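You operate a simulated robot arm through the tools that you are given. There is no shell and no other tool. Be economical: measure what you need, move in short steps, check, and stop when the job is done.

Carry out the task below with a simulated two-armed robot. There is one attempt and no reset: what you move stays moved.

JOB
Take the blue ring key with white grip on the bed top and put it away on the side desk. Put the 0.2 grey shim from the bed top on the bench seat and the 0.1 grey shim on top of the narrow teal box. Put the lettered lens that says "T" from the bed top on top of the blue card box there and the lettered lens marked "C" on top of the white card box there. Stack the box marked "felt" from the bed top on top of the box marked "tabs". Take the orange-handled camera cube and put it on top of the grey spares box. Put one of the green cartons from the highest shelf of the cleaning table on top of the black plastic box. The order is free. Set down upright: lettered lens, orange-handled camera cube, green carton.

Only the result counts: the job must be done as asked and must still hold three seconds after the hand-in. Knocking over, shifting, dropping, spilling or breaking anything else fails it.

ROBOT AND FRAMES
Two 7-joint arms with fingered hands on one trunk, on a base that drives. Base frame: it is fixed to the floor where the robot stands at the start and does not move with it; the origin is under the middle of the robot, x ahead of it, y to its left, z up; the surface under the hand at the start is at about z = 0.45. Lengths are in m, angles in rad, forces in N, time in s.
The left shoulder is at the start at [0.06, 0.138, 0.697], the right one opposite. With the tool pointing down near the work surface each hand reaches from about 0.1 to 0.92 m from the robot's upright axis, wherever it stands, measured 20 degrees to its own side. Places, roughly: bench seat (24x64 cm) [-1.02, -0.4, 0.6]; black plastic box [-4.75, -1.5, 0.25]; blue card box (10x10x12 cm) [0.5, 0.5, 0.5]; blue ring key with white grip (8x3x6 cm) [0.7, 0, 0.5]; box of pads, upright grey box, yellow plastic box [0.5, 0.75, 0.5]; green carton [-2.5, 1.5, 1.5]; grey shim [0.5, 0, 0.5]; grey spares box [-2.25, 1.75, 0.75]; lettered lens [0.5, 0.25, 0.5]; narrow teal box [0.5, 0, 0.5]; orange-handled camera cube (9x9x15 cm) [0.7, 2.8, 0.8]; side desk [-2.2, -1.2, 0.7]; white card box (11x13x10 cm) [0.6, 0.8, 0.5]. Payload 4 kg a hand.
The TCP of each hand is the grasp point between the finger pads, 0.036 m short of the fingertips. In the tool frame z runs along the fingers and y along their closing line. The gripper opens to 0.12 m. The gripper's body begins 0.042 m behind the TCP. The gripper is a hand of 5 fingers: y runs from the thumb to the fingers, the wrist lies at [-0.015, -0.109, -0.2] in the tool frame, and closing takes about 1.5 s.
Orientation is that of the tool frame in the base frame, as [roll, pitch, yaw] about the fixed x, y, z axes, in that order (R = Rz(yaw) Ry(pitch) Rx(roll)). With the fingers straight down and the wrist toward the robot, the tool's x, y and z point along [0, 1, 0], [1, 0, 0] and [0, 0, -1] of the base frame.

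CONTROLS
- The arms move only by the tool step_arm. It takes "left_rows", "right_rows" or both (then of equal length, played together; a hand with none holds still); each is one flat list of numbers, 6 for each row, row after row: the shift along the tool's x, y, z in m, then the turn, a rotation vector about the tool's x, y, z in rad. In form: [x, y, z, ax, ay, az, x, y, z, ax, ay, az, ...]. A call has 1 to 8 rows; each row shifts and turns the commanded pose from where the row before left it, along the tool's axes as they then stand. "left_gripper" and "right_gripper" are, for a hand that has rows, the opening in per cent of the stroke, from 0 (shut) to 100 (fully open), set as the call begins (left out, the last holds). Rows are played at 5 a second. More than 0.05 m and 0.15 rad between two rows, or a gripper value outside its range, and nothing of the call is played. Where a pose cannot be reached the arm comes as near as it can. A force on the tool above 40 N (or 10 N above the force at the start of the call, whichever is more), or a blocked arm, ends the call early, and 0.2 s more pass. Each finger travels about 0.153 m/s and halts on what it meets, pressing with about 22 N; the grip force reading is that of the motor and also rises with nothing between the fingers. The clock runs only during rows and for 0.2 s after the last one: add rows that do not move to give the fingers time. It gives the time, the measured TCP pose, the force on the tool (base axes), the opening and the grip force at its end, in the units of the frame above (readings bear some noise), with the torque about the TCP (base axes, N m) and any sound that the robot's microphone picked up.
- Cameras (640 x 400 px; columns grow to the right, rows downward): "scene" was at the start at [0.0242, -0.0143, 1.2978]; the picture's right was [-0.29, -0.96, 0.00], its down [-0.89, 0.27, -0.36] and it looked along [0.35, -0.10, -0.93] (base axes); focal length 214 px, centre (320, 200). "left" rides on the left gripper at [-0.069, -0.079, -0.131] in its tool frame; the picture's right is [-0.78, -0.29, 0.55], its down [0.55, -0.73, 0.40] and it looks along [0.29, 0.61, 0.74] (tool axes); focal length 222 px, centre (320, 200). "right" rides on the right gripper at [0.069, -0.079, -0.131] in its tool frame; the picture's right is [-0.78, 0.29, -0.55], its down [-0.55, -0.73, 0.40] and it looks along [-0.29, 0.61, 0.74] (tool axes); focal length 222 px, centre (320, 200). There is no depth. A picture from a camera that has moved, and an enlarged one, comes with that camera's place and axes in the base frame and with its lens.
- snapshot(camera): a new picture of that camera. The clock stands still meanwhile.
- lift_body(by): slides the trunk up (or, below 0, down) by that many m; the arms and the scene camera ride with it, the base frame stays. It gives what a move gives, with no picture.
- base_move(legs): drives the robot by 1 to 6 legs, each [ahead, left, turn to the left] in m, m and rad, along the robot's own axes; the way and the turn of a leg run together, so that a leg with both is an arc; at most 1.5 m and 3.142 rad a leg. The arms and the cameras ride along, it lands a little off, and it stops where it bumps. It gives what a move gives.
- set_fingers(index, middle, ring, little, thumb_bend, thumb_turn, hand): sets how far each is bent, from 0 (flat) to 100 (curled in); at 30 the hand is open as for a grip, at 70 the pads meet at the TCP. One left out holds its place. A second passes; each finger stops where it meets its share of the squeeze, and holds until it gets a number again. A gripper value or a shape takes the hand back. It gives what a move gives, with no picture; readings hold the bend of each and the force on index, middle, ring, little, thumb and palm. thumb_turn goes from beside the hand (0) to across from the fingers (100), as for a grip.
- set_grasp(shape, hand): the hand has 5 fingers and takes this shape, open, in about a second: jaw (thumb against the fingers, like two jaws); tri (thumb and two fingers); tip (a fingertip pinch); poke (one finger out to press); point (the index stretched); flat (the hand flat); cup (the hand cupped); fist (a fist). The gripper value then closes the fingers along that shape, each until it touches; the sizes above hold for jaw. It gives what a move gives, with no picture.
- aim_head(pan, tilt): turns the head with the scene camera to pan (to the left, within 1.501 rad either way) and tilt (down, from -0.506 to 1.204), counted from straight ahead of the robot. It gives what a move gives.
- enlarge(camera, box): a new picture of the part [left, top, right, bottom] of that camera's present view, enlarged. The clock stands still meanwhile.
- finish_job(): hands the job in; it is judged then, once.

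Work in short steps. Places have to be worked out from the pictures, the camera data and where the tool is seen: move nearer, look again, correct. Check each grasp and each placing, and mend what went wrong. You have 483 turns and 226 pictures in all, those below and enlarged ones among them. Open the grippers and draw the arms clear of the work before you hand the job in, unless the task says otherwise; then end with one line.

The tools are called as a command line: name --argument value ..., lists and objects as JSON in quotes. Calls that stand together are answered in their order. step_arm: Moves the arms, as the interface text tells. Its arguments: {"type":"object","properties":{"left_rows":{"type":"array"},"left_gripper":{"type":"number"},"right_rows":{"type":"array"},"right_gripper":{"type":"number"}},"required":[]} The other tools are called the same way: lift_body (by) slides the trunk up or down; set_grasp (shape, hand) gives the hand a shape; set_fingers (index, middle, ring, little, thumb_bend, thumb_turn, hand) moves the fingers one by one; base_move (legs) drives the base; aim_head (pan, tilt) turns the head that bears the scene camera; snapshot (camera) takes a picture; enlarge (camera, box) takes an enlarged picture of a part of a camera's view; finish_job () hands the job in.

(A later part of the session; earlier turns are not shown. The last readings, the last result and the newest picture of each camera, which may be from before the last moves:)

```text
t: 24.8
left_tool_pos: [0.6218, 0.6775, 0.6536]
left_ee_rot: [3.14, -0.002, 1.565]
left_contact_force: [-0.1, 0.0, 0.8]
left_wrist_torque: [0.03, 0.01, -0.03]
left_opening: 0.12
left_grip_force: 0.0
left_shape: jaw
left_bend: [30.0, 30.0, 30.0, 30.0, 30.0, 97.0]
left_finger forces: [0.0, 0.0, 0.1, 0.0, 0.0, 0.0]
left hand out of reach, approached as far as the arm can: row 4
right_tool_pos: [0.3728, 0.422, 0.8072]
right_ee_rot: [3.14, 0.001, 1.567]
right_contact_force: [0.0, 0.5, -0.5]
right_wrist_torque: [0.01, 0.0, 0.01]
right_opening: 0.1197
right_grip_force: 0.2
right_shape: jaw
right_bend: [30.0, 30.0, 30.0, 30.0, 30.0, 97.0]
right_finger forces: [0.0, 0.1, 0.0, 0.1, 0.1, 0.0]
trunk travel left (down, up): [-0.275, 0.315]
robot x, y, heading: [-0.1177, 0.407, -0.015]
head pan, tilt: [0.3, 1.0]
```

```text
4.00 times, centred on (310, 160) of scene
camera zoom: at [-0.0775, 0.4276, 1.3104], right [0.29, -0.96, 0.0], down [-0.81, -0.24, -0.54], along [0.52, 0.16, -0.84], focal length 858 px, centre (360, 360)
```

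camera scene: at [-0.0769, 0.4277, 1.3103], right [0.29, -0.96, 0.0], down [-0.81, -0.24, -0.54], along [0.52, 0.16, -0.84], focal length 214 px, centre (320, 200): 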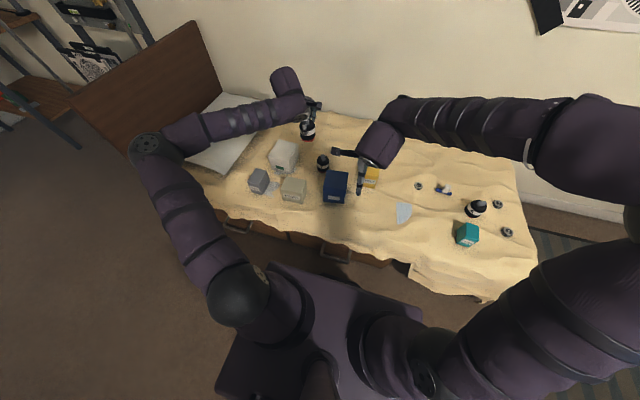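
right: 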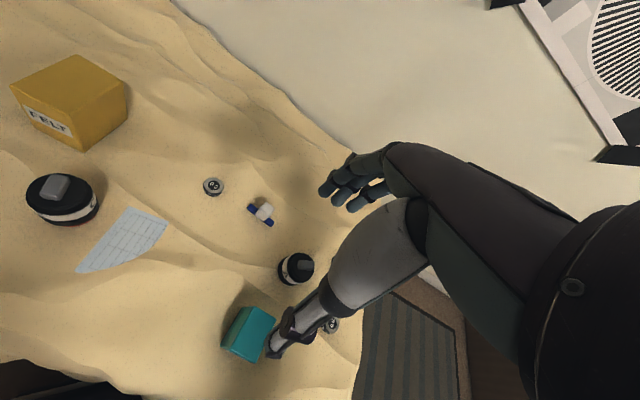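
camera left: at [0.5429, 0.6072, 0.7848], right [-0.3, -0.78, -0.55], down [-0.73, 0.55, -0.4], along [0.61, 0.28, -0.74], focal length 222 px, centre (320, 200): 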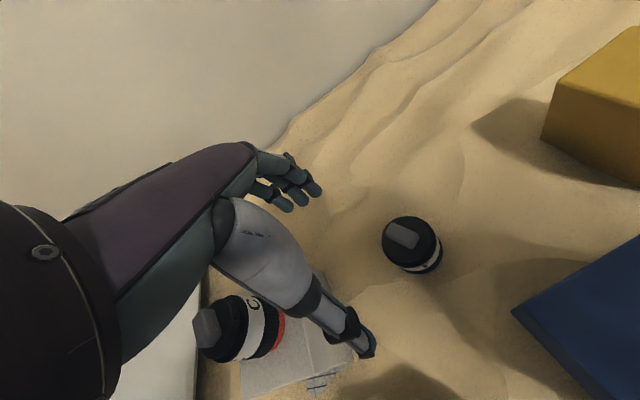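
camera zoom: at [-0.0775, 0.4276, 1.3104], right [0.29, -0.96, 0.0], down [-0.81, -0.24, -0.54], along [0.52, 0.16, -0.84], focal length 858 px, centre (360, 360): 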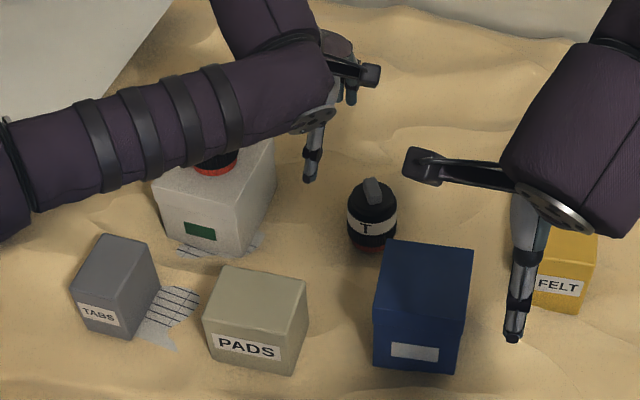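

The arm reached a posture limit there, so I'll shift the base right by 0.1 m and adjust with the arm.

base_move --legs '[[0, -0.1, 0]]'

step_arm --left_rows '[0.025, 0.006, 0, 0, 0, 0, 0.025, 0.006, 0, 0, 0, 0]'

snapshot --camera "left"

```text
t: 25.9
left_tool_pos: [0.6225, 0.5715, 0.6536]
left_ee_rot: [-3.141, -0.001, 1.563]
left_contact_force: [0.1, 0.4, 0.7]
left_wrist_torque: [-0.04, -0.06, -0.01]
left_opening: 0.1195
left_grip_force: 0.2
left_shape: jaw
left_bend: [30.0, 30.0, 30.0, 30.0, 30.0, 97.0]
left_finger forces: [0.0, 0.0, 0.0, 0.0, 0.1, 0.0]
right_tool_pos: [0.3722, 0.3165, 0.8063]
right_ee_rot: [3.14, -0.001, 1.567]
right_contact_force: [0.1, 0.0, 0.1]
right_wrist_torque: [0.02, -0.02, -0.02]
right_opening: 0.1197
right_grip_force: 0.0
right_shape: jaw
right_bend: [30.0, 30.0, 30.0, 30.0, 30.0, 97.0]
right_finger forces: [0.1, 0.0, 0.1, 0.0, 0.1, 0.1]
trunk travel left (down, up): [-0.275, 0.315]
robot x, y, heading: [-0.1137, 0.2987, -0.007]
head pan, tilt: [0.3, 1.0]
```

```text
t: 26.5
left_tool_pos: [0.6356, 0.6215, 0.6523]
left_ee_rot: [-3.14, -0.001, 1.564]
left_contact_force: [-0.5, 0.3, -0.6]
left_wrist_torque: [0.02, -0.02, 0.05]
left_opening: 0.1196
left_grip_force: 0.1
left_shape: jaw
left_bend: [30.0, 30.0, 30.0, 30.0, 30.0, 97.0]
left_finger forces: [0.1, 0.1, 0.0, 0.0, 0.1, 0.0]
right_tool_pos: [0.3722, 0.3162, 0.8068]
right_ee_rot: [3.141, 0.0, 1.564]
right_contact_force: [0.9, -0.1, -0.3]
right_wrist_torque: [-0.01, -0.05, 0.02]
right_opening: 0.1197
right_grip_force: 0.0
right_shape: jaw
right_bend: [30.0, 30.0, 30.0, 30.0, 30.0, 97.0]
right_finger forces: [0.1, 0.1, 0.0, 0.0, 0.0, 0.1]
trunk travel left (down, up): [-0.275, 0.315]
robot x, y, heading: [-0.1156, 0.301, -0.004]
head pan, tilt: [0.3, 1.0]
```

```text
196 pictures are left
camera left: at [0.5557, 0.5522, 0.784], right [-0.3, -0.78, -0.55], down [-0.73, 0.55, -0.4], along [0.61, 0.28, -0.74], focal length 222 px, centre (320, 200)
```

left: 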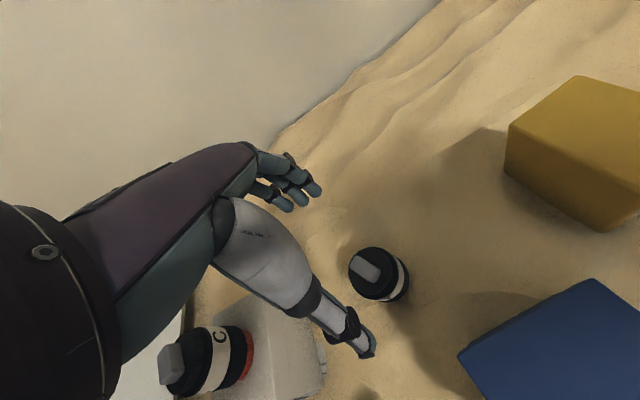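

Aligned within a few millimetres. I descend to z≈0.52 and grip the T lens.

step_arm --left_rows '[-0.005, -0.003, 0.033, 0, 0, 0, 0, 0, 0.033, 0, 0, 0, 0, 0, 0.033, 0, 0, 0, 0, 0, 0.033, 0, 0, 0]'

snapshot --camera "left"

```text
t: 27.5
left_tool_pos: [0.6295, 0.6144, 0.5232]
left_ee_rot: [-3.141, 0.001, 1.564]
left_contact_force: [1.0, 1.5, 0.2]
left_wrist_torque: [0.02, 0.0, -0.03]
left_opening: 0.1195
left_grip_force: 0.0
left_shape: jaw
left_bend: [30.0, 30.0, 30.0, 30.0, 30.0, 97.0]
left_finger forces: [0.0, 0.0, 0.0, 0.0, 0.0, 0.1]
right_tool_pos: [0.3719, 0.3173, 0.8053]
right_ee_rot: [3.138, 0.001, 1.565]
right_contact_force: [0.2, 0.2, 0.0]
right_wrist_torque: [-0.03, 0.0, -0.01]
right_opening: 0.1198
right_grip_force: 0.0
right_shape: jaw
right_bend: [30.0, 30.0, 30.0, 30.0, 30.0, 97.0]
right_finger forces: [0.0, 0.0, 0.1, 0.1, 0.0, 0.0]
trunk travel left (down, up): [-0.275, 0.315]
robot x, y, heading: [-0.1147, 0.2977, -0.01]
head pan, tilt: [0.3, 1.0]
```

```text
195 pictures are left
camera left: at [0.5509, 0.5455, 0.6556], right [-0.3, -0.78, -0.55], down [-0.73, 0.55, -0.4], along [0.61, 0.28, -0.74], focal length 222 px, centre (320, 200)
```

left: 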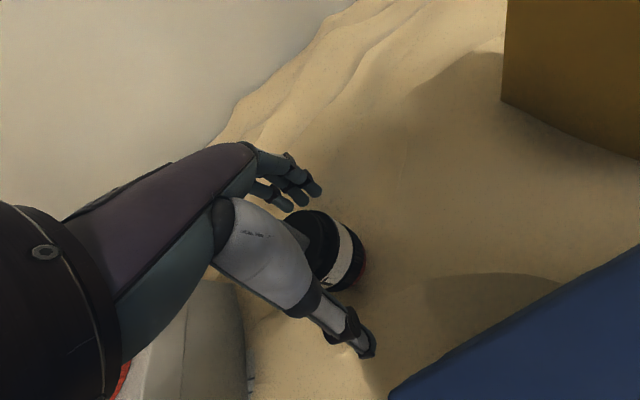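

The lens is between thumb and fingers; I close and lift.

step_arm --left_rows '[0, 0, 0, 0, 0, 0, 0, 0, 0, 0, 0, 0, 0, 0, 0, 0, 0, 0, 0, 0, 0, 0, 0, 0, 0, 0, 0, 0, 0, 0, 0, 0, 0, 0, 0, 0, 0, 0, 0, 0, 0, 0, 0, 0, 0, 0, 0, 0]' --left_gripper 0

step_arm --left_rows '[0, 0, -0.03, 0, 0, 0, 0, 0, -0.045, 0, 0, 0, 0, 0, -0.045, 0, 0, 0, 0, 0, -0.045, 0, 0, 0, 0, 0, -0.045, 0, 0, 0]'

snapshot --camera "left"

enlarge --camera "scene" --box '[200, 110, 360, 230]'

```text
t: 29.3
left_tool_pos: [0.6305, 0.6139, 0.5234]
left_ee_rot: [-3.139, 0.0, 1.564]
left_contact_force: [-0.6, -1.1, -0.5]
left_wrist_torque: [-0.01, 0.02, -0.02]
left_opening: 0.052
left_grip_force: 21.9
left_shape: jaw
left_bend: [41.0, 40.0, 41.0, 70.0, 68.0, 100.0]
left_finger forces: [8.6, 6.0, 2.7, 0.0, 18.8, 0.0]
right_tool_pos: [0.3722, 0.3184, 0.8063]
right_ee_rot: [3.139, 0.0, 1.565]
right_contact_force: [0.0, -0.4, -1.1]
right_wrist_torque: [0.0, 0.01, 0.03]
right_opening: 0.1199
right_grip_force: 0.0
right_shape: jaw
right_bend: [30.0, 30.0, 30.0, 30.0, 30.0, 97.0]
right_finger forces: [0.0, 0.1, 0.0, 0.0, 0.0, 0.0]
trunk travel left (down, up): [-0.275, 0.315]
robot x, y, heading: [-0.1175, 0.3026, -0.006]
head pan, tilt: [0.3, 1.0]
```

```text
t: 30.5
left_tool_pos: [0.628, 0.6177, 0.7295]
left_ee_rot: [-3.14, -0.001, 1.563]
left_contact_force: [-0.7, 1.2, -6.4]
left_wrist_torque: [-0.07, 0.03, 0.02]
left_opening: 0.0517
left_grip_force: 21.8
left_shape: jaw
left_bend: [41.0, 41.0, 41.0, 70.0, 68.0, 100.0]
left_finger forces: [8.4, 5.7, 3.1, 0.0, 18.4, 0.0]
right_tool_pos: [0.3711, 0.3177, 0.8067]
right_ee_rot: [3.14, -0.001, 1.565]
right_contact_force: [1.1, -0.2, 0.4]
right_wrist_torque: [-0.01, -0.03, 0.01]
right_opening: 0.1197
right_grip_force: 0.1
right_shape: jaw
right_bend: [30.0, 30.0, 30.0, 30.0, 30.0, 97.0]
right_finger forces: [0.0, 0.0, 0.1, 0.0, 0.0, 0.0]
trunk travel left (down, up): [-0.275, 0.315]
robot x, y, heading: [-0.1165, 0.3005, -0.009]
head pan, tilt: [0.3, 1.0]
```

```text
194 pictures are left
camera left: at [0.549, 0.5483, 0.8608], right [-0.3, -0.78, -0.55], down [-0.73, 0.55, -0.4], along [0.61, 0.28, -0.74], focal length 222 px, centre (320, 200)
```

left: 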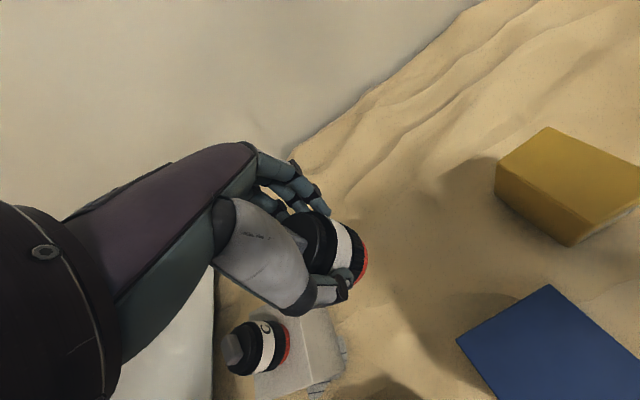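

```text
3.33 times, centred on (280, 170) of scene
camera zoom: at [-0.0781, 0.324, 1.3103], right [0.29, -0.96, 0.0], down [-0.81, -0.24, -0.54], along [0.52, 0.16, -0.84], focal length 715 px, centre (453, 300)
```

zoom: 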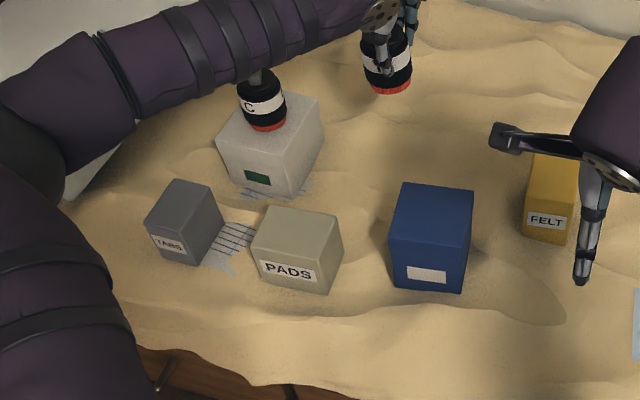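

T lens held. Blue box top centre ≈ (0.503, 0.527). I shift the base right and draw the hand back over it.

base_move --legs '[[0, -0.09, 0]]'

step_arm --left_rows '[0, -0.041, 0, 0, 0, 0, 0, -0.041, 0, 0, 0, 0, 0, -0.041, 0, 0, 0, 0]'

enlarge --camera "scene" --box '[220, 90, 380, 210]'

snapshot --camera "left"

```text
t: 31.6
left_tool_pos: [0.6279, 0.5258, 0.7292]
left_ee_rot: [-3.141, 0.001, 1.567]
left_contact_force: [-0.9, 0.5, -5.8]
left_wrist_torque: [-0.06, 0.02, -0.01]
left_opening: 0.0518
left_grip_force: 21.7
left_shape: jaw
left_bend: [41.0, 41.0, 41.0, 70.0, 68.0, 100.0]
left_finger forces: [8.6, 5.7, 3.1, 0.1, 18.4, 0.1]
right_tool_pos: [0.3708, 0.2252, 0.8067]
right_ee_rot: [-3.141, -0.001, 1.568]
right_contact_force: [-0.1, -0.3, 0.0]
right_wrist_torque: [-0.01, 0.0, 0.0]
right_opening: 0.12
right_grip_force: 0.1
right_shape: jaw
right_bend: [30.0, 30.0, 30.0, 30.0, 30.0, 97.0]
right_finger forces: [0.0, 0.0, 0.1, 0.1, 0.0, 0.0]
trunk travel left (down, up): [-0.275, 0.315]
robot x, y, heading: [-0.1158, 0.2095, -0.009]
head pan, tilt: [0.3, 1.0]
```

```text
t: 32.4
left_tool_pos: [0.5062, 0.528, 0.7299]
left_ee_rot: [-3.139, 0.001, 1.565]
left_contact_force: [0.0, 0.6, -5.7]
left_wrist_torque: [-0.07, 0.04, -0.03]
left_opening: 0.0515
left_grip_force: 22.0
left_shape: jaw
left_bend: [41.0, 41.0, 41.0, 70.0, 68.0, 100.0]
left_finger forces: [8.7, 5.9, 3.3, 0.1, 18.6, 0.0]
right_tool_pos: [0.3715, 0.2264, 0.8049]
right_ee_rot: [3.141, 0.001, 1.566]
right_contact_force: [0.5, 0.5, 0.3]
right_wrist_torque: [-0.02, 0.03, 0.0]
right_opening: 0.1197
right_grip_force: 0.1
right_shape: jaw
right_bend: [30.0, 30.0, 30.0, 30.0, 30.0, 97.0]
right_finger forces: [0.1, 0.0, 0.0, 0.0, 0.0, 0.0]
trunk travel left (down, up): [-0.275, 0.315]
robot x, y, heading: [-0.1169, 0.2123, -0.008]
head pan, tilt: [0.3, 1.0]
```

```text
3.33 times, centred on (300, 150) of scene
camera zoom: at [-0.0786, 0.232, 1.3104], right [0.29, -0.96, 0.0], down [-0.81, -0.25, -0.54], along [0.52, 0.16, -0.84], focal length 715 px, centre (387, 367)
```

zoom: 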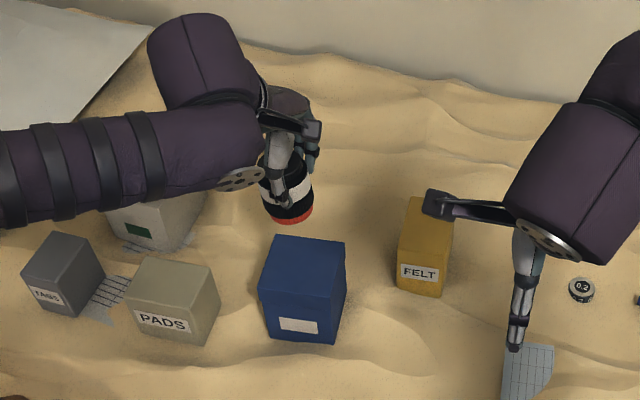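

```text
191 pictures are left
camera left: at [0.426, 0.4585, 0.8617], right [-0.3, -0.78, -0.55], down [-0.73, 0.55, -0.4], along [0.61, 0.28, -0.74], focal length 222 px, centre (320, 200)
```

left: 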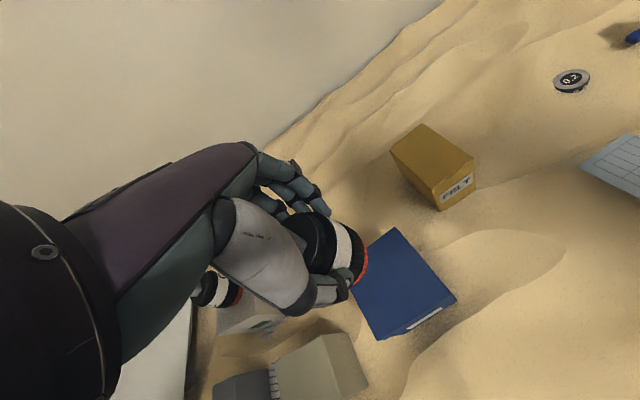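

Both views put the box top centre at about (0.498, 0.528). I lower toward contact.

step_arm --left_rows '[0, -0.007, 0.03, 0, 0, 0, 0, 0, 0.03, 0, 0, 0, 0, 0, 0.01, 0, 0, 0, 0, 0, 0.005, 0, 0, 0]'

enlarge --camera "scene" --box '[240, 110, 340, 210]'

```text
t: 33.4
left_tool_pos: [0.4975, 0.5271, 0.6523]
left_ee_rot: [-3.14, 0.001, 1.565]
left_contact_force: [-0.3, 0.6, -5.8]
left_wrist_torque: [-0.08, 0.01, 0.01]
left_opening: 0.0517
left_grip_force: 22.0
left_shape: jaw
left_bend: [41.0, 41.0, 41.0, 70.0, 68.0, 100.0]
left_finger forces: [8.3, 5.8, 3.3, 0.0, 18.3, 0.0]
right_tool_pos: [0.3721, 0.2269, 0.804]
right_ee_rot: [-3.141, 0.0, 1.568]
right_contact_force: [0.5, 0.8, 1.0]
right_wrist_torque: [0.0, -0.01, 0.0]
right_opening: 0.1198
right_grip_force: 0.0
right_shape: jaw
right_bend: [30.0, 30.0, 30.0, 30.0, 30.0, 97.0]
right_finger forces: [0.0, 0.0, 0.1, 0.0, 0.1, 0.1]
trunk travel left (down, up): [-0.275, 0.315]
robot x, y, heading: [-0.1162, 0.2067, -0.009]
head pan, tilt: [0.3, 1.0]
```

```text
4.00 times, centred on (290, 160) of scene
camera zoom: at [-0.0786, 0.2321, 1.3104], right [0.29, -0.96, 0.0], down [-0.81, -0.25, -0.54], along [0.52, 0.16, -0.84], focal length 858 px, centre (440, 360)
```

zoom: 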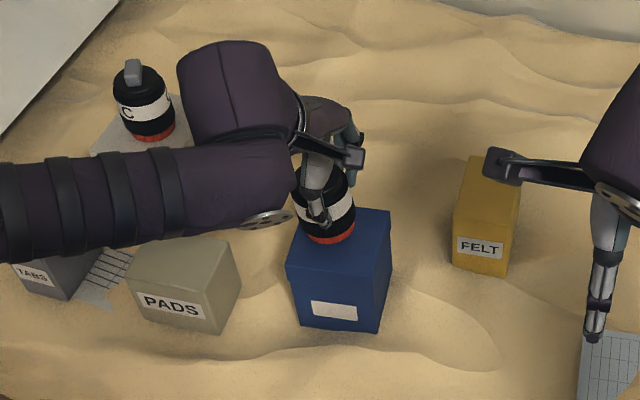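

The lens sits about 8 mm left of the box centre; I correct and lower in small steps.

step_arm --left_rows '[-0.007, 0, 0.004, 0, 0, 0, 0, 0, 0.004, 0, 0, 0, 0, 0, 0.004, 0, 0, 0]'

```text
t: 34.2
left_tool_pos: [0.4982, 0.5196, 0.6441]
left_ee_rot: [3.137, -0.003, 1.561]
left_contact_force: [1.2, -2.3, 5.1]
left_wrist_torque: [-0.03, -0.1, -0.07]
left_opening: 0.0513
left_grip_force: 22.0
left_shape: jaw
left_bend: [41.0, 41.0, 41.0, 70.0, 69.0, 100.0]
left_finger forces: [9.4, 6.5, 3.4, 0.0, 19.6, 0.1]
right_tool_pos: [0.3715, 0.2266, 0.8065]
right_ee_rot: [3.14, -0.002, 1.567]
right_contact_force: [-1.1, -1.0, -0.6]
right_wrist_torque: [0.01, 0.0, 0.02]
right_opening: 0.1196
right_grip_force: 0.2
right_shape: jaw
right_bend: [30.0, 30.0, 30.0, 30.0, 30.0, 97.0]
right_finger forces: [0.0, 0.0, 0.0, 0.0, 0.0, 0.1]
trunk travel left (down, up): [-0.275, 0.315]
robot x, y, heading: [-0.1146, 0.2124, -0.008]
head pan, tilt: [0.3, 1.0]
```

Contact made (force reversed). I release, wait, and rise.

step_arm --left_rows '[0, 0, 0, 0, 0, 0, 0, 0, 0, 0, 0, 0, 0, 0, 0, 0, 0, 0, 0, 0, 0, 0, 0, 0]' --left_gripper 100

step_arm --left_rows '[0, 0, -0.03, 0, 0, 0, 0, 0, -0.04, 0, 0, 0, 0, 0, -0.04, 0, 0, 0, 0, 0, -0.02, 0, 0, 0]'

snapshot --camera "left"

enlarge --camera "scene" --box '[200, 90, 400, 230]'

```text
t: 35.2
left_tool_pos: [0.4973, 0.5216, 0.6422]
left_ee_rot: [3.141, 0.002, 1.564]
left_contact_force: [0.2, -0.1, -0.9]
left_wrist_torque: [-0.01, 0.03, 0.04]
left_opening: 0.1197
left_grip_force: 0.1
left_shape: jaw
left_bend: [30.0, 30.0, 30.0, 30.0, 30.0, 97.0]
left_finger forces: [0.0, 0.0, 0.1, 0.0, 0.0, 0.0]
right_tool_pos: [0.3719, 0.227, 0.806]
right_ee_rot: [3.14, -0.002, 1.569]
right_contact_force: [0.9, -0.9, 0.9]
right_wrist_torque: [0.01, -0.02, -0.02]
right_opening: 0.1198
right_grip_force: 0.0
right_shape: jaw
right_bend: [30.0, 30.0, 30.0, 30.0, 30.0, 97.0]
right_finger forces: [0.0, 0.0, 0.0, 0.0, 0.0, 0.0]
trunk travel left (down, up): [-0.275, 0.315]
robot x, y, heading: [-0.1155, 0.2075, -0.006]
head pan, tilt: [0.3, 1.0]
```

```text
t: 36.2
left_tool_pos: [0.4985, 0.5194, 0.7707]
left_ee_rot: [-3.141, 0.001, 1.567]
left_contact_force: [1.0, -0.7, -0.3]
left_wrist_torque: [0.02, -0.01, -0.04]
left_opening: 0.1198
left_grip_force: 0.0
left_shape: jaw
left_bend: [30.0, 30.0, 30.0, 30.0, 30.0, 97.0]
left_finger forces: [0.0, 0.1, 0.0, 0.0, 0.0, 0.0]
right_tool_pos: [0.372, 0.2261, 0.8065]
right_ee_rot: [3.139, 0.0, 1.568]
right_contact_force: [-0.2, 0.7, -0.1]
right_wrist_torque: [-0.01, 0.02, 0.01]
right_opening: 0.1195
right_grip_force: 0.0
right_shape: jaw
right_bend: [30.0, 30.0, 30.0, 30.0, 30.0, 97.0]
right_finger forces: [0.0, 0.1, 0.0, 0.0, 0.0, 0.0]
trunk travel left (down, up): [-0.275, 0.315]
robot x, y, heading: [-0.116, 0.2076, -0.007]
head pan, tilt: [0.3, 1.0]
```

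```text
189 pictures are left
camera left: at [0.4182, 0.4513, 0.9033], right [-0.3, -0.78, -0.55], down [-0.73, 0.55, -0.4], along [0.61, 0.28, -0.74], focal length 222 px, centre (320, 200)
```

left: 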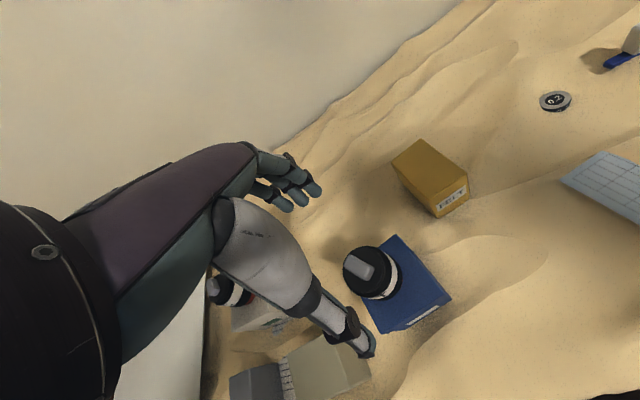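

```text
2.86 times, centred on (300, 160) of scene
camera zoom: at [-0.079, 0.2318, 1.3104], right [0.29, -0.96, 0.0], down [-0.81, -0.25, -0.54], along [0.52, 0.16, -0.84], focal length 613 px, centre (377, 314)
```

zoom: 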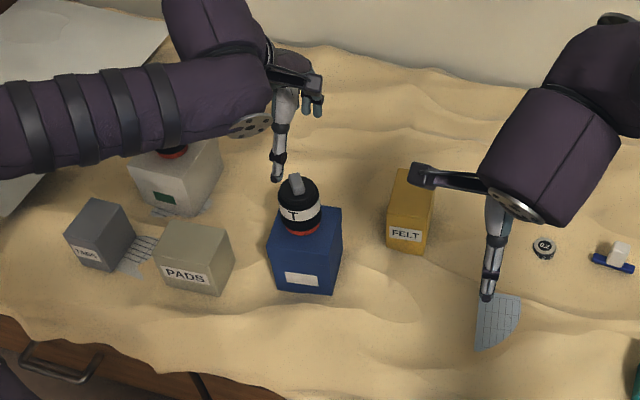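

T lens stands on the blue box. Next the FELT box at about (0.632, 0.389), long along x, so I'll grip it across y with the right hand turned 90°. First tuck the left hand up/back and start turning the right.

step_arm --left_rows '[0, -0.02, -0.04, 0, 0, 0, 0, -0.02, -0.04, 0, 0, 0, 0, -0.04, 0, 0, 0, 0, 0, -0.02, 0, 0, 0, 0, 0, 0, 0, 0, 0, 0, 0, 0, 0, 0, 0, 0, 0, 0, 0, 0, 0, 0, 0, 0, 0, 0, 0, 0]' --right_rows '[0, 0, 0, 0, 0, -0.143, 0, 0, 0, 0, 0, -0.143, 0, 0, 0, 0, 0, -0.143, 0, 0, 0, 0, 0, -0.143, 0, 0, 0, 0, 0, -0.143, 0, 0, 0, 0, 0, -0.143, 0, 0, 0, 0, 0, -0.143, 0, 0, 0, 0, 0, -0.143]'

base_move --legs '[[0, 0.25, 0]]'

step_arm --right_rows '[0, 0, 0, 0, 0, -0.143, 0, 0, 0, 0, 0, -0.143, 0, 0, 0, 0, 0, -0.143]'

snapshot --camera "scene"

snapshot --camera "right"

```text
t: 38.0
left_tool_pos: [0.3972, 0.5167, 0.8521]
left_ee_rot: [-3.138, 0.0, 1.566]
left_contact_force: [1.1, -0.1, -0.4]
left_wrist_torque: [-0.01, 0.04, 0.0]
left_opening: 0.12
left_grip_force: 0.0
left_shape: jaw
left_bend: [30.0, 30.0, 30.0, 30.0, 30.0, 97.0]
left_finger forces: [0.0, 0.0, 0.0, 0.0, 0.0, 0.0]
right_tool_pos: [0.3749, 0.2244, 0.805]
right_ee_rot: [-3.141, -0.001, 2.61]
right_contact_force: [1.0, 0.2, 0.1]
right_wrist_torque: [0.03, 0.06, 0.02]
right_opening: 0.1197
right_grip_force: 0.0
right_shape: jaw
right_bend: [30.0, 30.0, 30.0, 30.0, 30.0, 97.0]
right_finger forces: [0.1, 0.0, 0.1, 0.0, 0.1, 0.0]
right hand out of reach, approached as far as the arm can: row 8
trunk travel left (down, up): [-0.275, 0.315]
robot x, y, heading: [-0.1155, 0.2109, -0.003]
head pan, tilt: [0.3, 1.0]
```

```text
t: 39.9
left_tool_pos: [0.394, 0.7695, 0.8545]
left_ee_rot: [-3.141, 0.0, 1.57]
left_contact_force: [-0.1, -0.2, -0.1]
left_wrist_torque: [0.02, 0.02, -0.02]
left_opening: 0.1199
left_grip_force: 0.1
left_shape: jaw
left_bend: [30.0, 30.0, 30.0, 30.0, 30.0, 97.0]
left_finger forces: [0.0, 0.0, 0.0, 0.1, 0.0, 0.1]
right_tool_pos: [0.3728, 0.4805, 0.8058]
right_ee_rot: [3.14, 0.0, 2.621]
right_contact_force: [0.4, 0.0, 0.5]
right_wrist_torque: [0.02, -0.01, 0.0]
right_opening: 0.12
right_grip_force: 0.1
right_shape: jaw
right_bend: [30.0, 30.0, 30.0, 30.0, 30.0, 97.0]
right_finger forces: [0.0, 0.0, 0.0, 0.0, 0.0, 0.0]
trunk travel left (down, up): [-0.275, 0.315]
robot x, y, heading: [-0.1138, 0.4588, 0.001]
head pan, tilt: [0.3, 1.0]
```

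```text
t: 40.6
left_tool_pos: [0.3946, 0.771, 0.8538]
left_ee_rot: [-3.141, 0.0, 1.567]
left_contact_force: [-0.1, -0.6, 0.3]
left_wrist_torque: [-0.02, 0.02, 0.01]
left_opening: 0.1197
left_grip_force: 0.0
left_shape: jaw
left_bend: [30.0, 30.0, 30.0, 30.0, 30.0, 97.0]
left_finger forces: [0.0, 0.1, 0.0, 0.0, 0.0, 0.1]
right_tool_pos: [0.3729, 0.4795, 0.8055]
right_ee_rot: [3.14, -0.001, 2.621]
right_contact_force: [0.1, 0.6, 0.3]
right_wrist_torque: [0.0, 0.03, 0.0]
right_opening: 0.1199
right_grip_force: 0.0
right_shape: jaw
right_bend: [30.0, 30.0, 30.0, 30.0, 30.0, 97.0]
right_finger forces: [0.0, 0.1, 0.1, 0.0, 0.1, 0.0]
right hand out of reach, approached as far as the arm can: row 1, 2, 3
trunk travel left (down, up): [-0.275, 0.315]
robot x, y, heading: [-0.1136, 0.4634, -0.0]
head pan, tilt: [0.3, 1.0]
```

```text
187 pictures are left
camera scene: at [-0.0783, 0.4832, 1.3104], right [0.29, -0.96, 0.0], down [-0.8, -0.25, -0.54], along [0.52, 0.16, -0.84], focal length 214 px, centre (320, 200)
```

scene: 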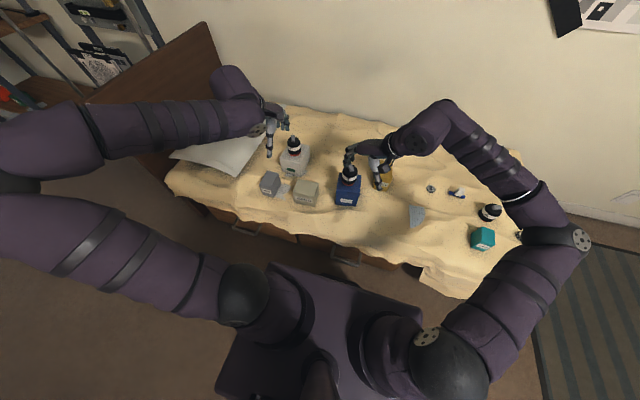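

```text
186 pictures are left
camera right: at [0.2735, 0.4458, 0.9364], right [0.82, -0.14, 0.55], down [0.11, -0.91, -0.4], along [0.55, 0.39, -0.74], focal length 222 px, centre (320, 200)
```

right: 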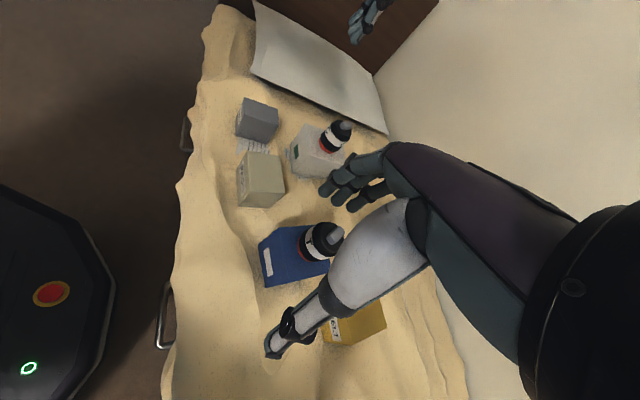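

The right arm was too close in; I move it out over the FELT box first and then finish the turn.

step_arm --right_rows '[-0.045, 0.0085, 0, 0, 0, 0, -0.045, 0.0085, 0, 0, 0, 0, -0.045, 0.0085, 0, 0, 0, 0, -0.045, 0.0085, 0, 0, 0, 0, -0.045, 0.0085, 0, 0, 0, 0, -0.045, 0.0085, 0, 0, 0, 0]'

step_arm --right_rows '[0, 0, 0, 0, 0, -0.13, 0, 0, 0, 0, 0, -0.13, 0, 0, 0, 0, 0, -0.13, 0, 0, 0, 0, 0, -0.13]'

snapshot --camera "right"

```text
t: 42.0
left_tool_pos: [0.394, 0.7701, 0.8533]
left_ee_rot: [-3.141, 0.001, 1.571]
left_contact_force: [0.7, -0.3, 0.3]
left_wrist_torque: [0.02, 0.02, 0.01]
left_opening: 0.1201
left_grip_force: 0.1
left_shape: jaw
left_bend: [30.0, 30.0, 30.0, 30.0, 30.0, 97.0]
left_finger forces: [0.0, 0.0, 0.1, 0.1, 0.0, 0.0]
right_tool_pos: [0.3726, 0.4786, 0.8066]
right_ee_rot: [3.141, 0.0, 2.619]
right_contact_force: [0.3, 0.1, 0.4]
right_wrist_torque: [0.02, 0.0, -0.01]
right_opening: 0.12
right_grip_force: 0.1
right_shape: jaw
right_bend: [30.0, 30.0, 30.0, 30.0, 30.0, 97.0]
right_finger forces: [0.0, 0.1, 0.0, 0.0, 0.1, 0.1]
right hand out of reach, approached as far as the arm can: row 1, 2, 3, 4, 5, 6
trunk travel left (down, up): [-0.275, 0.315]
robot x, y, heading: [-0.117, 0.4589, -0.005]
head pan, tilt: [0.3, 1.0]
```

```text
t: 43.0
left_tool_pos: [0.3938, 0.7714, 0.8536]
left_ee_rot: [-3.141, -0.001, 1.568]
left_contact_force: [-0.4, 0.4, -0.8]
left_wrist_torque: [0.02, 0.0, -0.01]
left_opening: 0.1197
left_grip_force: 0.1
left_shape: jaw
left_bend: [30.0, 30.0, 30.0, 30.0, 30.0, 97.0]
left_finger forces: [0.0, 0.1, 0.1, 0.0, 0.1, 0.1]
right_tool_pos: [0.3724, 0.4795, 0.806]
right_ee_rot: [3.141, 0.0, 2.621]
right_contact_force: [0.4, -0.2, -0.1]
right_wrist_torque: [0.0, -0.01, -0.01]
right_opening: 0.1197
right_grip_force: 0.1
right_shape: jaw
right_bend: [30.0, 30.0, 30.0, 30.0, 30.0, 97.0]
right_finger forces: [0.0, 0.0, 0.0, 0.0, 0.1, 0.0]
right hand out of reach, approached as far as the arm can: row 1, 2, 3, 4
trunk travel left (down, up): [-0.275, 0.315]
robot x, y, heading: [-0.1117, 0.461, -0.003]
head pan, tilt: [0.3, 1.0]
```

```text
185 pictures are left
camera right: at [0.2735, 0.4458, 0.9364], right [0.82, -0.14, 0.55], down [0.11, -0.91, -0.4], along [0.55, 0.39, -0.74], focal length 222 px, centre (320, 200)
```

right: 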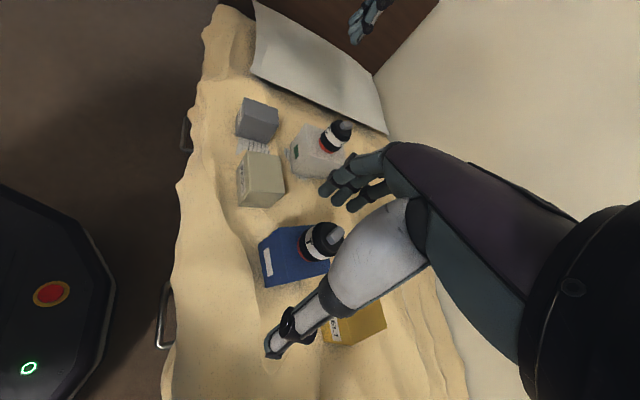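

The right arm seems stuck at a joint limit. I turn it back somewhat and try moving outward with that.

step_arm --right_rows '[0, 0, 0, 0, 0, 0.14, 0, 0, 0, 0, 0, 0.14, 0, 0, 0, 0, 0, 0.14]'

```text
t: 43.9
left_tool_pos: [0.3944, 0.7716, 0.8532]
left_ee_rot: [-3.141, 0.0, 1.569]
left_contact_force: [-0.1, -0.2, -0.4]
left_wrist_torque: [0.03, 0.02, 0.02]
left_opening: 0.1199
left_grip_force: 0.1
left_shape: jaw
left_bend: [30.0, 30.0, 30.0, 30.0, 30.0, 97.0]
left_finger forces: [0.1, 0.1, 0.0, 0.1, 0.0, 0.0]
right_tool_pos: [0.373, 0.4809, 0.8063]
right_ee_rot: [3.14, 0.001, 2.198]
right_contact_force: [0.4, -0.1, 0.0]
right_wrist_torque: [-0.01, 0.02, 0.01]
right_opening: 0.1199
right_grip_force: 0.2
right_shape: jaw
right_bend: [30.0, 30.0, 30.0, 30.0, 30.0, 97.0]
right_finger forces: [0.1, 0.1, 0.0, 0.0, 0.0, 0.0]
trunk travel left (down, up): [-0.275, 0.315]
robot x, y, heading: [-0.1151, 0.4596, -0.001]
head pan, tilt: [0.3, 1.0]
```

The command follows the reached pose. Now move out over FELT at this angle.

step_arm --right_rows '[-0.0376, 0.0263, 0, 0, 0, 0, -0.0376, 0.0263, 0, 0, 0, 0, -0.0376, 0.0263, 0, 0, 0, 0, -0.0376, 0.0263, 0, 0, 0, 0, -0.0376, 0.0263, 0, 0, 0, 0, -0.0376, 0.0263, 0, 0, 0, 0]'

step_arm --right_rows '[0, 0, 0, 0, 0, -0.14, 0, 0, 0, 0, 0, -0.14, 0, 0, 0, 0, 0, -0.14, 0, 0, 0, 0, 0, -0.14, 0, 0, 0, 0, 0, -0.14, 0, 0, 0, 0, 0, -0.14, 0, 0, 0, 0, 0, -0.1]'

snapshot --camera "right"

```text
t: 45.2
left_tool_pos: [0.395, 0.7707, 0.8543]
left_ee_rot: [3.141, 0.001, 1.568]
left_contact_force: [0.3, 0.0, -0.6]
left_wrist_torque: [-0.03, 0.01, 0.02]
left_opening: 0.1196
left_grip_force: 0.1
left_shape: jaw
left_bend: [30.0, 30.0, 30.0, 30.0, 30.0, 97.0]
left_finger forces: [0.0, 0.0, 0.0, 0.0, 0.0, 0.0]
right_tool_pos: [0.5466, 0.4166, 0.8065]
right_ee_rot: [3.139, -0.001, 2.2]
right_contact_force: [0.5, -0.2, 0.0]
right_wrist_torque: [-0.02, 0.02, 0.0]
right_opening: 0.1198
right_grip_force: 0.0
right_shape: jaw
right_bend: [30.0, 30.0, 30.0, 30.0, 30.0, 97.0]
right_finger forces: [0.1, 0.0, 0.0, 0.1, 0.1, 0.1]
right hand out of reach, approached as far as the arm can: row 5, 6
trunk travel left (down, up): [-0.275, 0.315]
robot x, y, heading: [-0.1146, 0.4641, -0.003]
head pan, tilt: [0.3, 1.0]
```

```text
t: 46.9
left_tool_pos: [0.3948, 0.7706, 0.8539]
left_ee_rot: [-3.141, 0.0, 1.568]
left_contact_force: [-0.3, 0.4, 0.4]
left_wrist_torque: [0.0, 0.03, 0.04]
left_opening: 0.1197
left_grip_force: 0.1
left_shape: jaw
left_bend: [30.0, 30.0, 30.0, 30.0, 30.0, 97.0]
left_finger forces: [0.0, 0.0, 0.0, 0.0, 0.1, 0.0]
right_tool_pos: [0.5477, 0.4169, 0.8078]
right_ee_rot: [3.141, 0.0, 2.2]
right_contact_force: [0.3, 0.2, -0.2]
right_wrist_torque: [-0.01, 0.04, -0.02]
right_opening: 0.1199
right_grip_force: 0.0
right_shape: jaw
right_bend: [30.0, 30.0, 30.0, 30.0, 30.0, 97.0]
right_finger forces: [0.0, 0.1, 0.0, 0.0, 0.1, 0.0]
right hand out of reach, approached as far as the arm can: row 1, 2, 3, 4, 5, 6, 7
trunk travel left (down, up): [-0.275, 0.315]
robot x, y, heading: [-0.1144, 0.4608, -0.005]
head pan, tilt: [0.3, 1.0]
```

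```text
184 pictures are left
camera right: at [0.4429, 0.4264, 0.9377], right [0.7, -0.46, 0.55], down [-0.27, -0.88, -0.4], along [0.66, 0.13, -0.74], focal length 222 px, centre (320, 200)
```

right: 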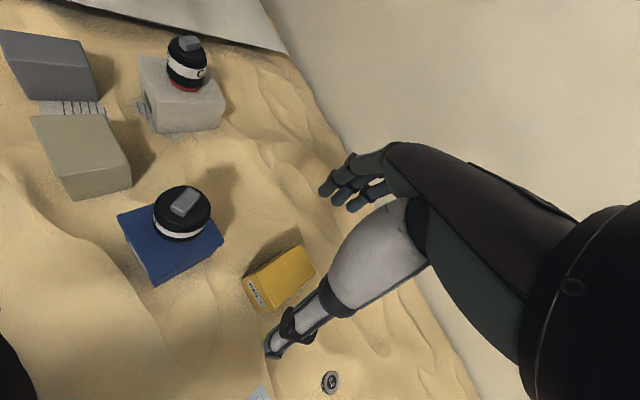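

The right wrist reaches its turning limit there. I test how far the left hand can turn the other way (wrist swinging to the right).

step_arm --left_rows '[0, 0, 0, 0, 0, -0.14, 0, 0, 0, 0, 0, -0.14, 0, 0, 0, 0, 0, -0.14, 0, 0, 0, 0, 0, -0.14, 0, 0, 0, 0, 0, -0.14, 0, 0, 0, 0, 0, -0.14, 0, 0, 0, 0, 0, -0.14, 0, 0, 0, 0, 0, -0.14]'

step_arm --left_rows '[0, 0, 0, 0, 0, -0.14, 0, 0, 0, 0, 0, -0.14, 0, 0, 0, 0, 0, -0.14, 0, 0, 0, 0, 0, -0.14, 0, 0, 0, 0, 0, -0.14, 0, 0, 0, 0, 0, -0.14, 0, 0, 0, 0, 0, -0.14, 0, 0, 0, 0, 0, -0.14]'

```text
t: 48.6
left_tool_pos: [0.3944, 0.7708, 0.8535]
left_ee_rot: [-3.142, 0.001, 2.692]
left_contact_force: [-1.0, 0.0, -0.1]
left_wrist_torque: [-0.01, -0.02, -0.01]
left_opening: 0.1198
left_grip_force: 0.1
left_shape: jaw
left_bend: [30.0, 30.0, 30.0, 30.0, 30.0, 97.0]
left_finger forces: [0.0, 0.0, 0.1, 0.0, 0.0, 0.1]
right_tool_pos: [0.5467, 0.4158, 0.8071]
right_ee_rot: [3.139, -0.001, 2.198]
right_contact_force: [-0.4, 0.2, 0.5]
right_wrist_torque: [0.0, -0.02, -0.02]
right_opening: 0.1199
right_grip_force: 0.0
right_shape: jaw
right_bend: [30.0, 30.0, 30.0, 30.0, 30.0, 97.0]
right_finger forces: [0.0, 0.1, 0.1, 0.1, 0.1, 0.0]
trunk travel left (down, up): [-0.275, 0.315]
robot x, y, heading: [-0.1128, 0.4608, -0.001]
head pan, tilt: [0.3, 1.0]
```

```text
t: 50.5
left_tool_pos: [0.3943, 0.7716, 0.8526]
left_ee_rot: [3.14, 0.0, -2.471]
left_contact_force: [-0.5, 0.2, 0.2]
left_wrist_torque: [0.02, -0.01, 0.03]
left_opening: 0.1197
left_grip_force: 0.2
left_shape: jaw
left_bend: [30.0, 30.0, 30.0, 30.0, 30.0, 97.0]
left_finger forces: [0.1, 0.1, 0.0, 0.1, 0.1, 0.0]
right_tool_pos: [0.5471, 0.4159, 0.808]
right_ee_rot: [3.139, 0.0, 2.2]
right_contact_force: [-0.3, 0.5, 0.4]
right_wrist_torque: [0.01, 0.0, 0.04]
right_opening: 0.1199
right_grip_force: 0.0
right_shape: jaw
right_bend: [30.0, 30.0, 30.0, 30.0, 30.0, 97.0]
right_finger forces: [0.0, 0.0, 0.1, 0.1, 0.1, 0.0]
trunk travel left (down, up): [-0.275, 0.315]
robot x, y, heading: [-0.1218, 0.4632, -0.003]
head pan, tilt: [0.3, 1.0]
```

The left hand turns freely that way. I set it to yaw π, straighten and withdraw the right hand, then shift the base right so the left arm can take FELT.

step_arm --left_rows '[0, 0, 0, 0, 0, 0.134, 0, 0, 0, 0, 0, 0.134, 0, 0, 0, 0, 0, 0.134, 0, 0, 0, 0, 0, 0.134, 0, 0, 0, 0, 0, 0.134, 0, 0, 0, 0, 0, 0, 0, 0, 0, 0, 0, 0, 0, 0, 0, 0, 0, 0]' --right_rows '[0, 0, 0, 0, 0, 0.126, 0, 0, 0, 0, 0, 0.126, 0, 0, 0, 0, 0, 0.126, 0, 0, 0, 0, 0, 0.126, 0, 0, 0, 0, 0, 0.125, -0.04, -0.025, 0, 0, 0, 0, -0.04, -0.025, 0, 0, 0, 0, -0.04, -0.025, 0, 0, 0, 0]'

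step_arm --right_rows '[-0.04, -0.025, 0, 0, 0, 0, -0.04, -0.025, 0, 0, 0, 0]'

base_move --legs '[[0, -0.32, 0]]'

snapshot --camera "scene"

snapshot --camera "left"

```text
t: 52.2
left_tool_pos: [0.3947, 0.7697, 0.854]
left_ee_rot: [3.141, 0.0, 3.139]
left_contact_force: [-0.6, -0.4, 0.0]
left_wrist_torque: [-0.02, 0.03, -0.01]
left_opening: 0.12
left_grip_force: 0.1
left_shape: jaw
left_bend: [30.0, 30.0, 30.0, 30.0, 30.0, 97.0]
left_finger forces: [0.0, 0.0, 0.1, 0.0, 0.1, 0.0]
right_tool_pos: [0.4715, 0.2951, 0.8059]
right_ee_rot: [3.141, -0.001, 1.57]
right_contact_force: [-0.5, 0.4, 0.2]
right_wrist_torque: [-0.05, -0.03, -0.04]
right_opening: 0.1198
right_grip_force: 0.0
right_shape: jaw
right_bend: [30.0, 30.0, 30.0, 30.0, 30.0, 97.0]
right_finger forces: [0.1, 0.1, 0.1, 0.0, 0.0, 0.0]
trunk travel left (down, up): [-0.275, 0.315]
robot x, y, heading: [-0.1193, 0.4619, 0.002]
head pan, tilt: [0.3, 1.0]
```

```text
t: 52.9
left_tool_pos: [0.3946, 0.7702, 0.8538]
left_ee_rot: [-3.14, 0.0, 3.139]
left_contact_force: [-0.1, -0.4, -0.4]
left_wrist_torque: [0.01, -0.02, 0.0]
left_opening: 0.12
left_grip_force: 0.1
left_shape: jaw
left_bend: [30.0, 30.0, 30.0, 30.0, 30.0, 97.0]
left_finger forces: [0.1, 0.1, 0.0, 0.0, 0.0, 0.1]
right_tool_pos: [0.4225, 0.2209, 0.8055]
right_ee_rot: [3.141, 0.001, 1.571]
right_contact_force: [-0.8, -0.2, 0.2]
right_wrist_torque: [0.02, 0.0, 0.03]
right_opening: 0.12
right_grip_force: 0.0
right_shape: jaw
right_bend: [30.0, 30.0, 30.0, 30.0, 30.0, 97.0]
right_finger forces: [0.0, 0.0, 0.1, 0.0, 0.0, 0.0]
trunk travel left (down, up): [-0.275, 0.315]
robot x, y, heading: [-0.1154, 0.4585, 0.0]
head pan, tilt: [0.3, 1.0]
```

```text
t: 55.0
left_tool_pos: [0.3931, 0.4541, 0.853]
left_ee_rot: [-3.141, -0.001, -3.14]
left_contact_force: [1.4, -0.1, 0.1]
left_wrist_torque: [0.02, -0.04, -0.02]
left_opening: 0.1197
left_grip_force: 0.0
left_shape: jaw
left_bend: [30.0, 30.0, 30.0, 30.0, 30.0, 97.0]
left_finger forces: [0.0, 0.0, 0.0, 0.1, 0.0, 0.0]
right_tool_pos: [0.4231, -0.0968, 0.8043]
right_ee_rot: [-3.14, -0.001, 1.574]
right_contact_force: [0.7, 0.9, 0.2]
right_wrist_torque: [-0.01, -0.01, -0.05]
right_opening: 0.1198
right_grip_force: 0.0
right_shape: jaw
right_bend: [30.0, 30.0, 30.0, 30.0, 30.0, 97.0]
right_finger forces: [0.1, 0.0, 0.1, 0.1, 0.0, 0.1]
trunk travel left (down, up): [-0.275, 0.315]
robot x, y, heading: [-0.1133, 0.1429, 0.008]
head pan, tilt: [0.3, 1.0]
```

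```text
183 pictures are left
camera scene: at [-0.078, 0.1642, 1.3104], right [0.3, -0.95, 0.0], down [-0.8, -0.25, -0.54], along [0.52, 0.16, -0.84], focal length 214 px, centre (320, 200)
```

scene: 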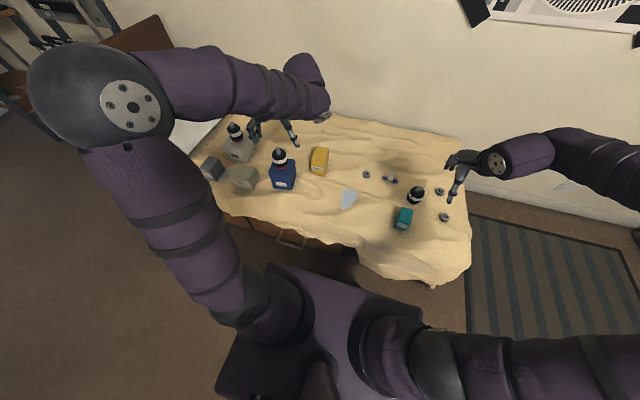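

```text
182 pictures are left
camera left: at [0.4631, 0.3744, 0.9854], right [0.79, -0.29, -0.55], down [-0.55, -0.74, -0.4], along [-0.29, 0.61, -0.74], focal length 222 px, centre (320, 200)
```

left: 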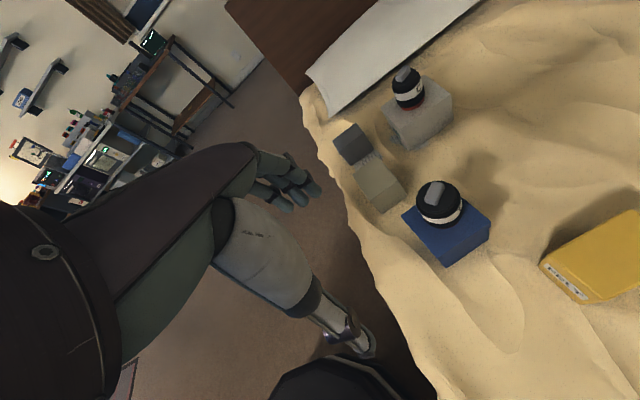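

I move the left hand horizontally over FELT, then descend partway and look.

step_arm --left_rows '[-0.0476, -0.0138, 0, 0, 0, 0, -0.0476, -0.0138, 0, 0, 0, 0, -0.0476, -0.0138, 0, 0, 0, 0, -0.0476, -0.0138, 0, 0, 0, 0, -0.0476, -0.0138, 0, 0, 0, 0, 0, 0, 0.049, 0, 0, 0, 0, 0, 0.049, 0, 0, 0, 0, 0, 0.049, 0, 0, 0]'

snapshot --camera "left"

enlarge --camera "scene" --box '[220, 100, 380, 220]'

```text
t: 56.8
left_tool_pos: [0.6286, 0.3852, 0.7064]
left_ee_rot: [3.141, -0.002, -3.141]
left_contact_force: [0.8, -0.1, 0.2]
left_wrist_torque: [0.03, 0.02, -0.01]
left_opening: 0.1198
left_grip_force: 0.0
left_shape: jaw
left_bend: [30.0, 30.0, 30.0, 30.0, 30.0, 97.0]
left_finger forces: [0.0, 0.1, 0.1, 0.1, 0.1, 0.0]
right_tool_pos: [0.4249, -0.0965, 0.8052]
right_ee_rot: [-3.141, -0.002, 1.573]
right_contact_force: [-0.3, -0.7, 0.2]
right_wrist_torque: [0.0, -0.02, 0.01]
right_opening: 0.1201
right_grip_force: 0.1
right_shape: jaw
right_bend: [30.0, 30.0, 30.0, 30.0, 30.0, 97.0]
right_finger forces: [0.0, 0.0, 0.0, 0.1, 0.0, 0.1]
trunk travel left (down, up): [-0.275, 0.315]
robot x, y, heading: [-0.117, 0.1427, 0.003]
head pan, tilt: [0.3, 1.0]
```

```text
181 pictures are left
camera left: at [0.6989, 0.306, 0.8379], right [0.78, -0.29, -0.55], down [-0.55, -0.74, -0.4], along [-0.29, 0.61, -0.74], focal length 222 px, centre (320, 200)
```

left: 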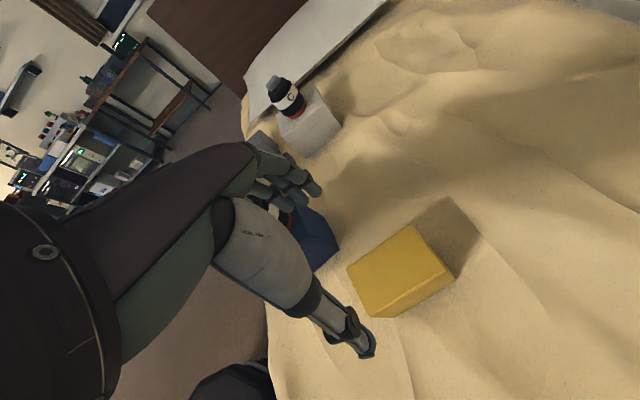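

```text
3.33 times, centred on (300, 160) of scene
camera zoom: at [-0.0777, 0.1643, 1.3104], right [0.3, -0.95, 0.0], down [-0.8, -0.25, -0.54], along [0.52, 0.16, -0.84], focal length 715 px, centre (387, 333)
```

zoom: 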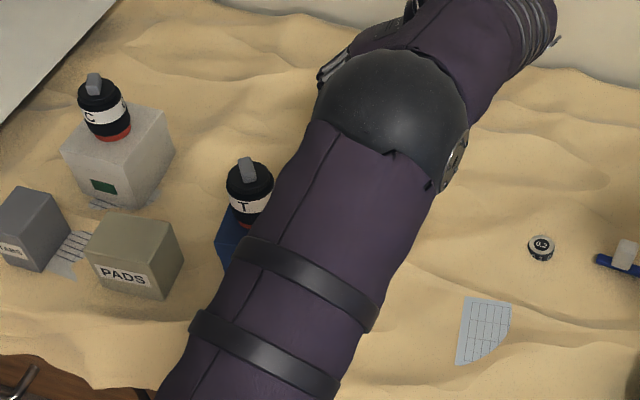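

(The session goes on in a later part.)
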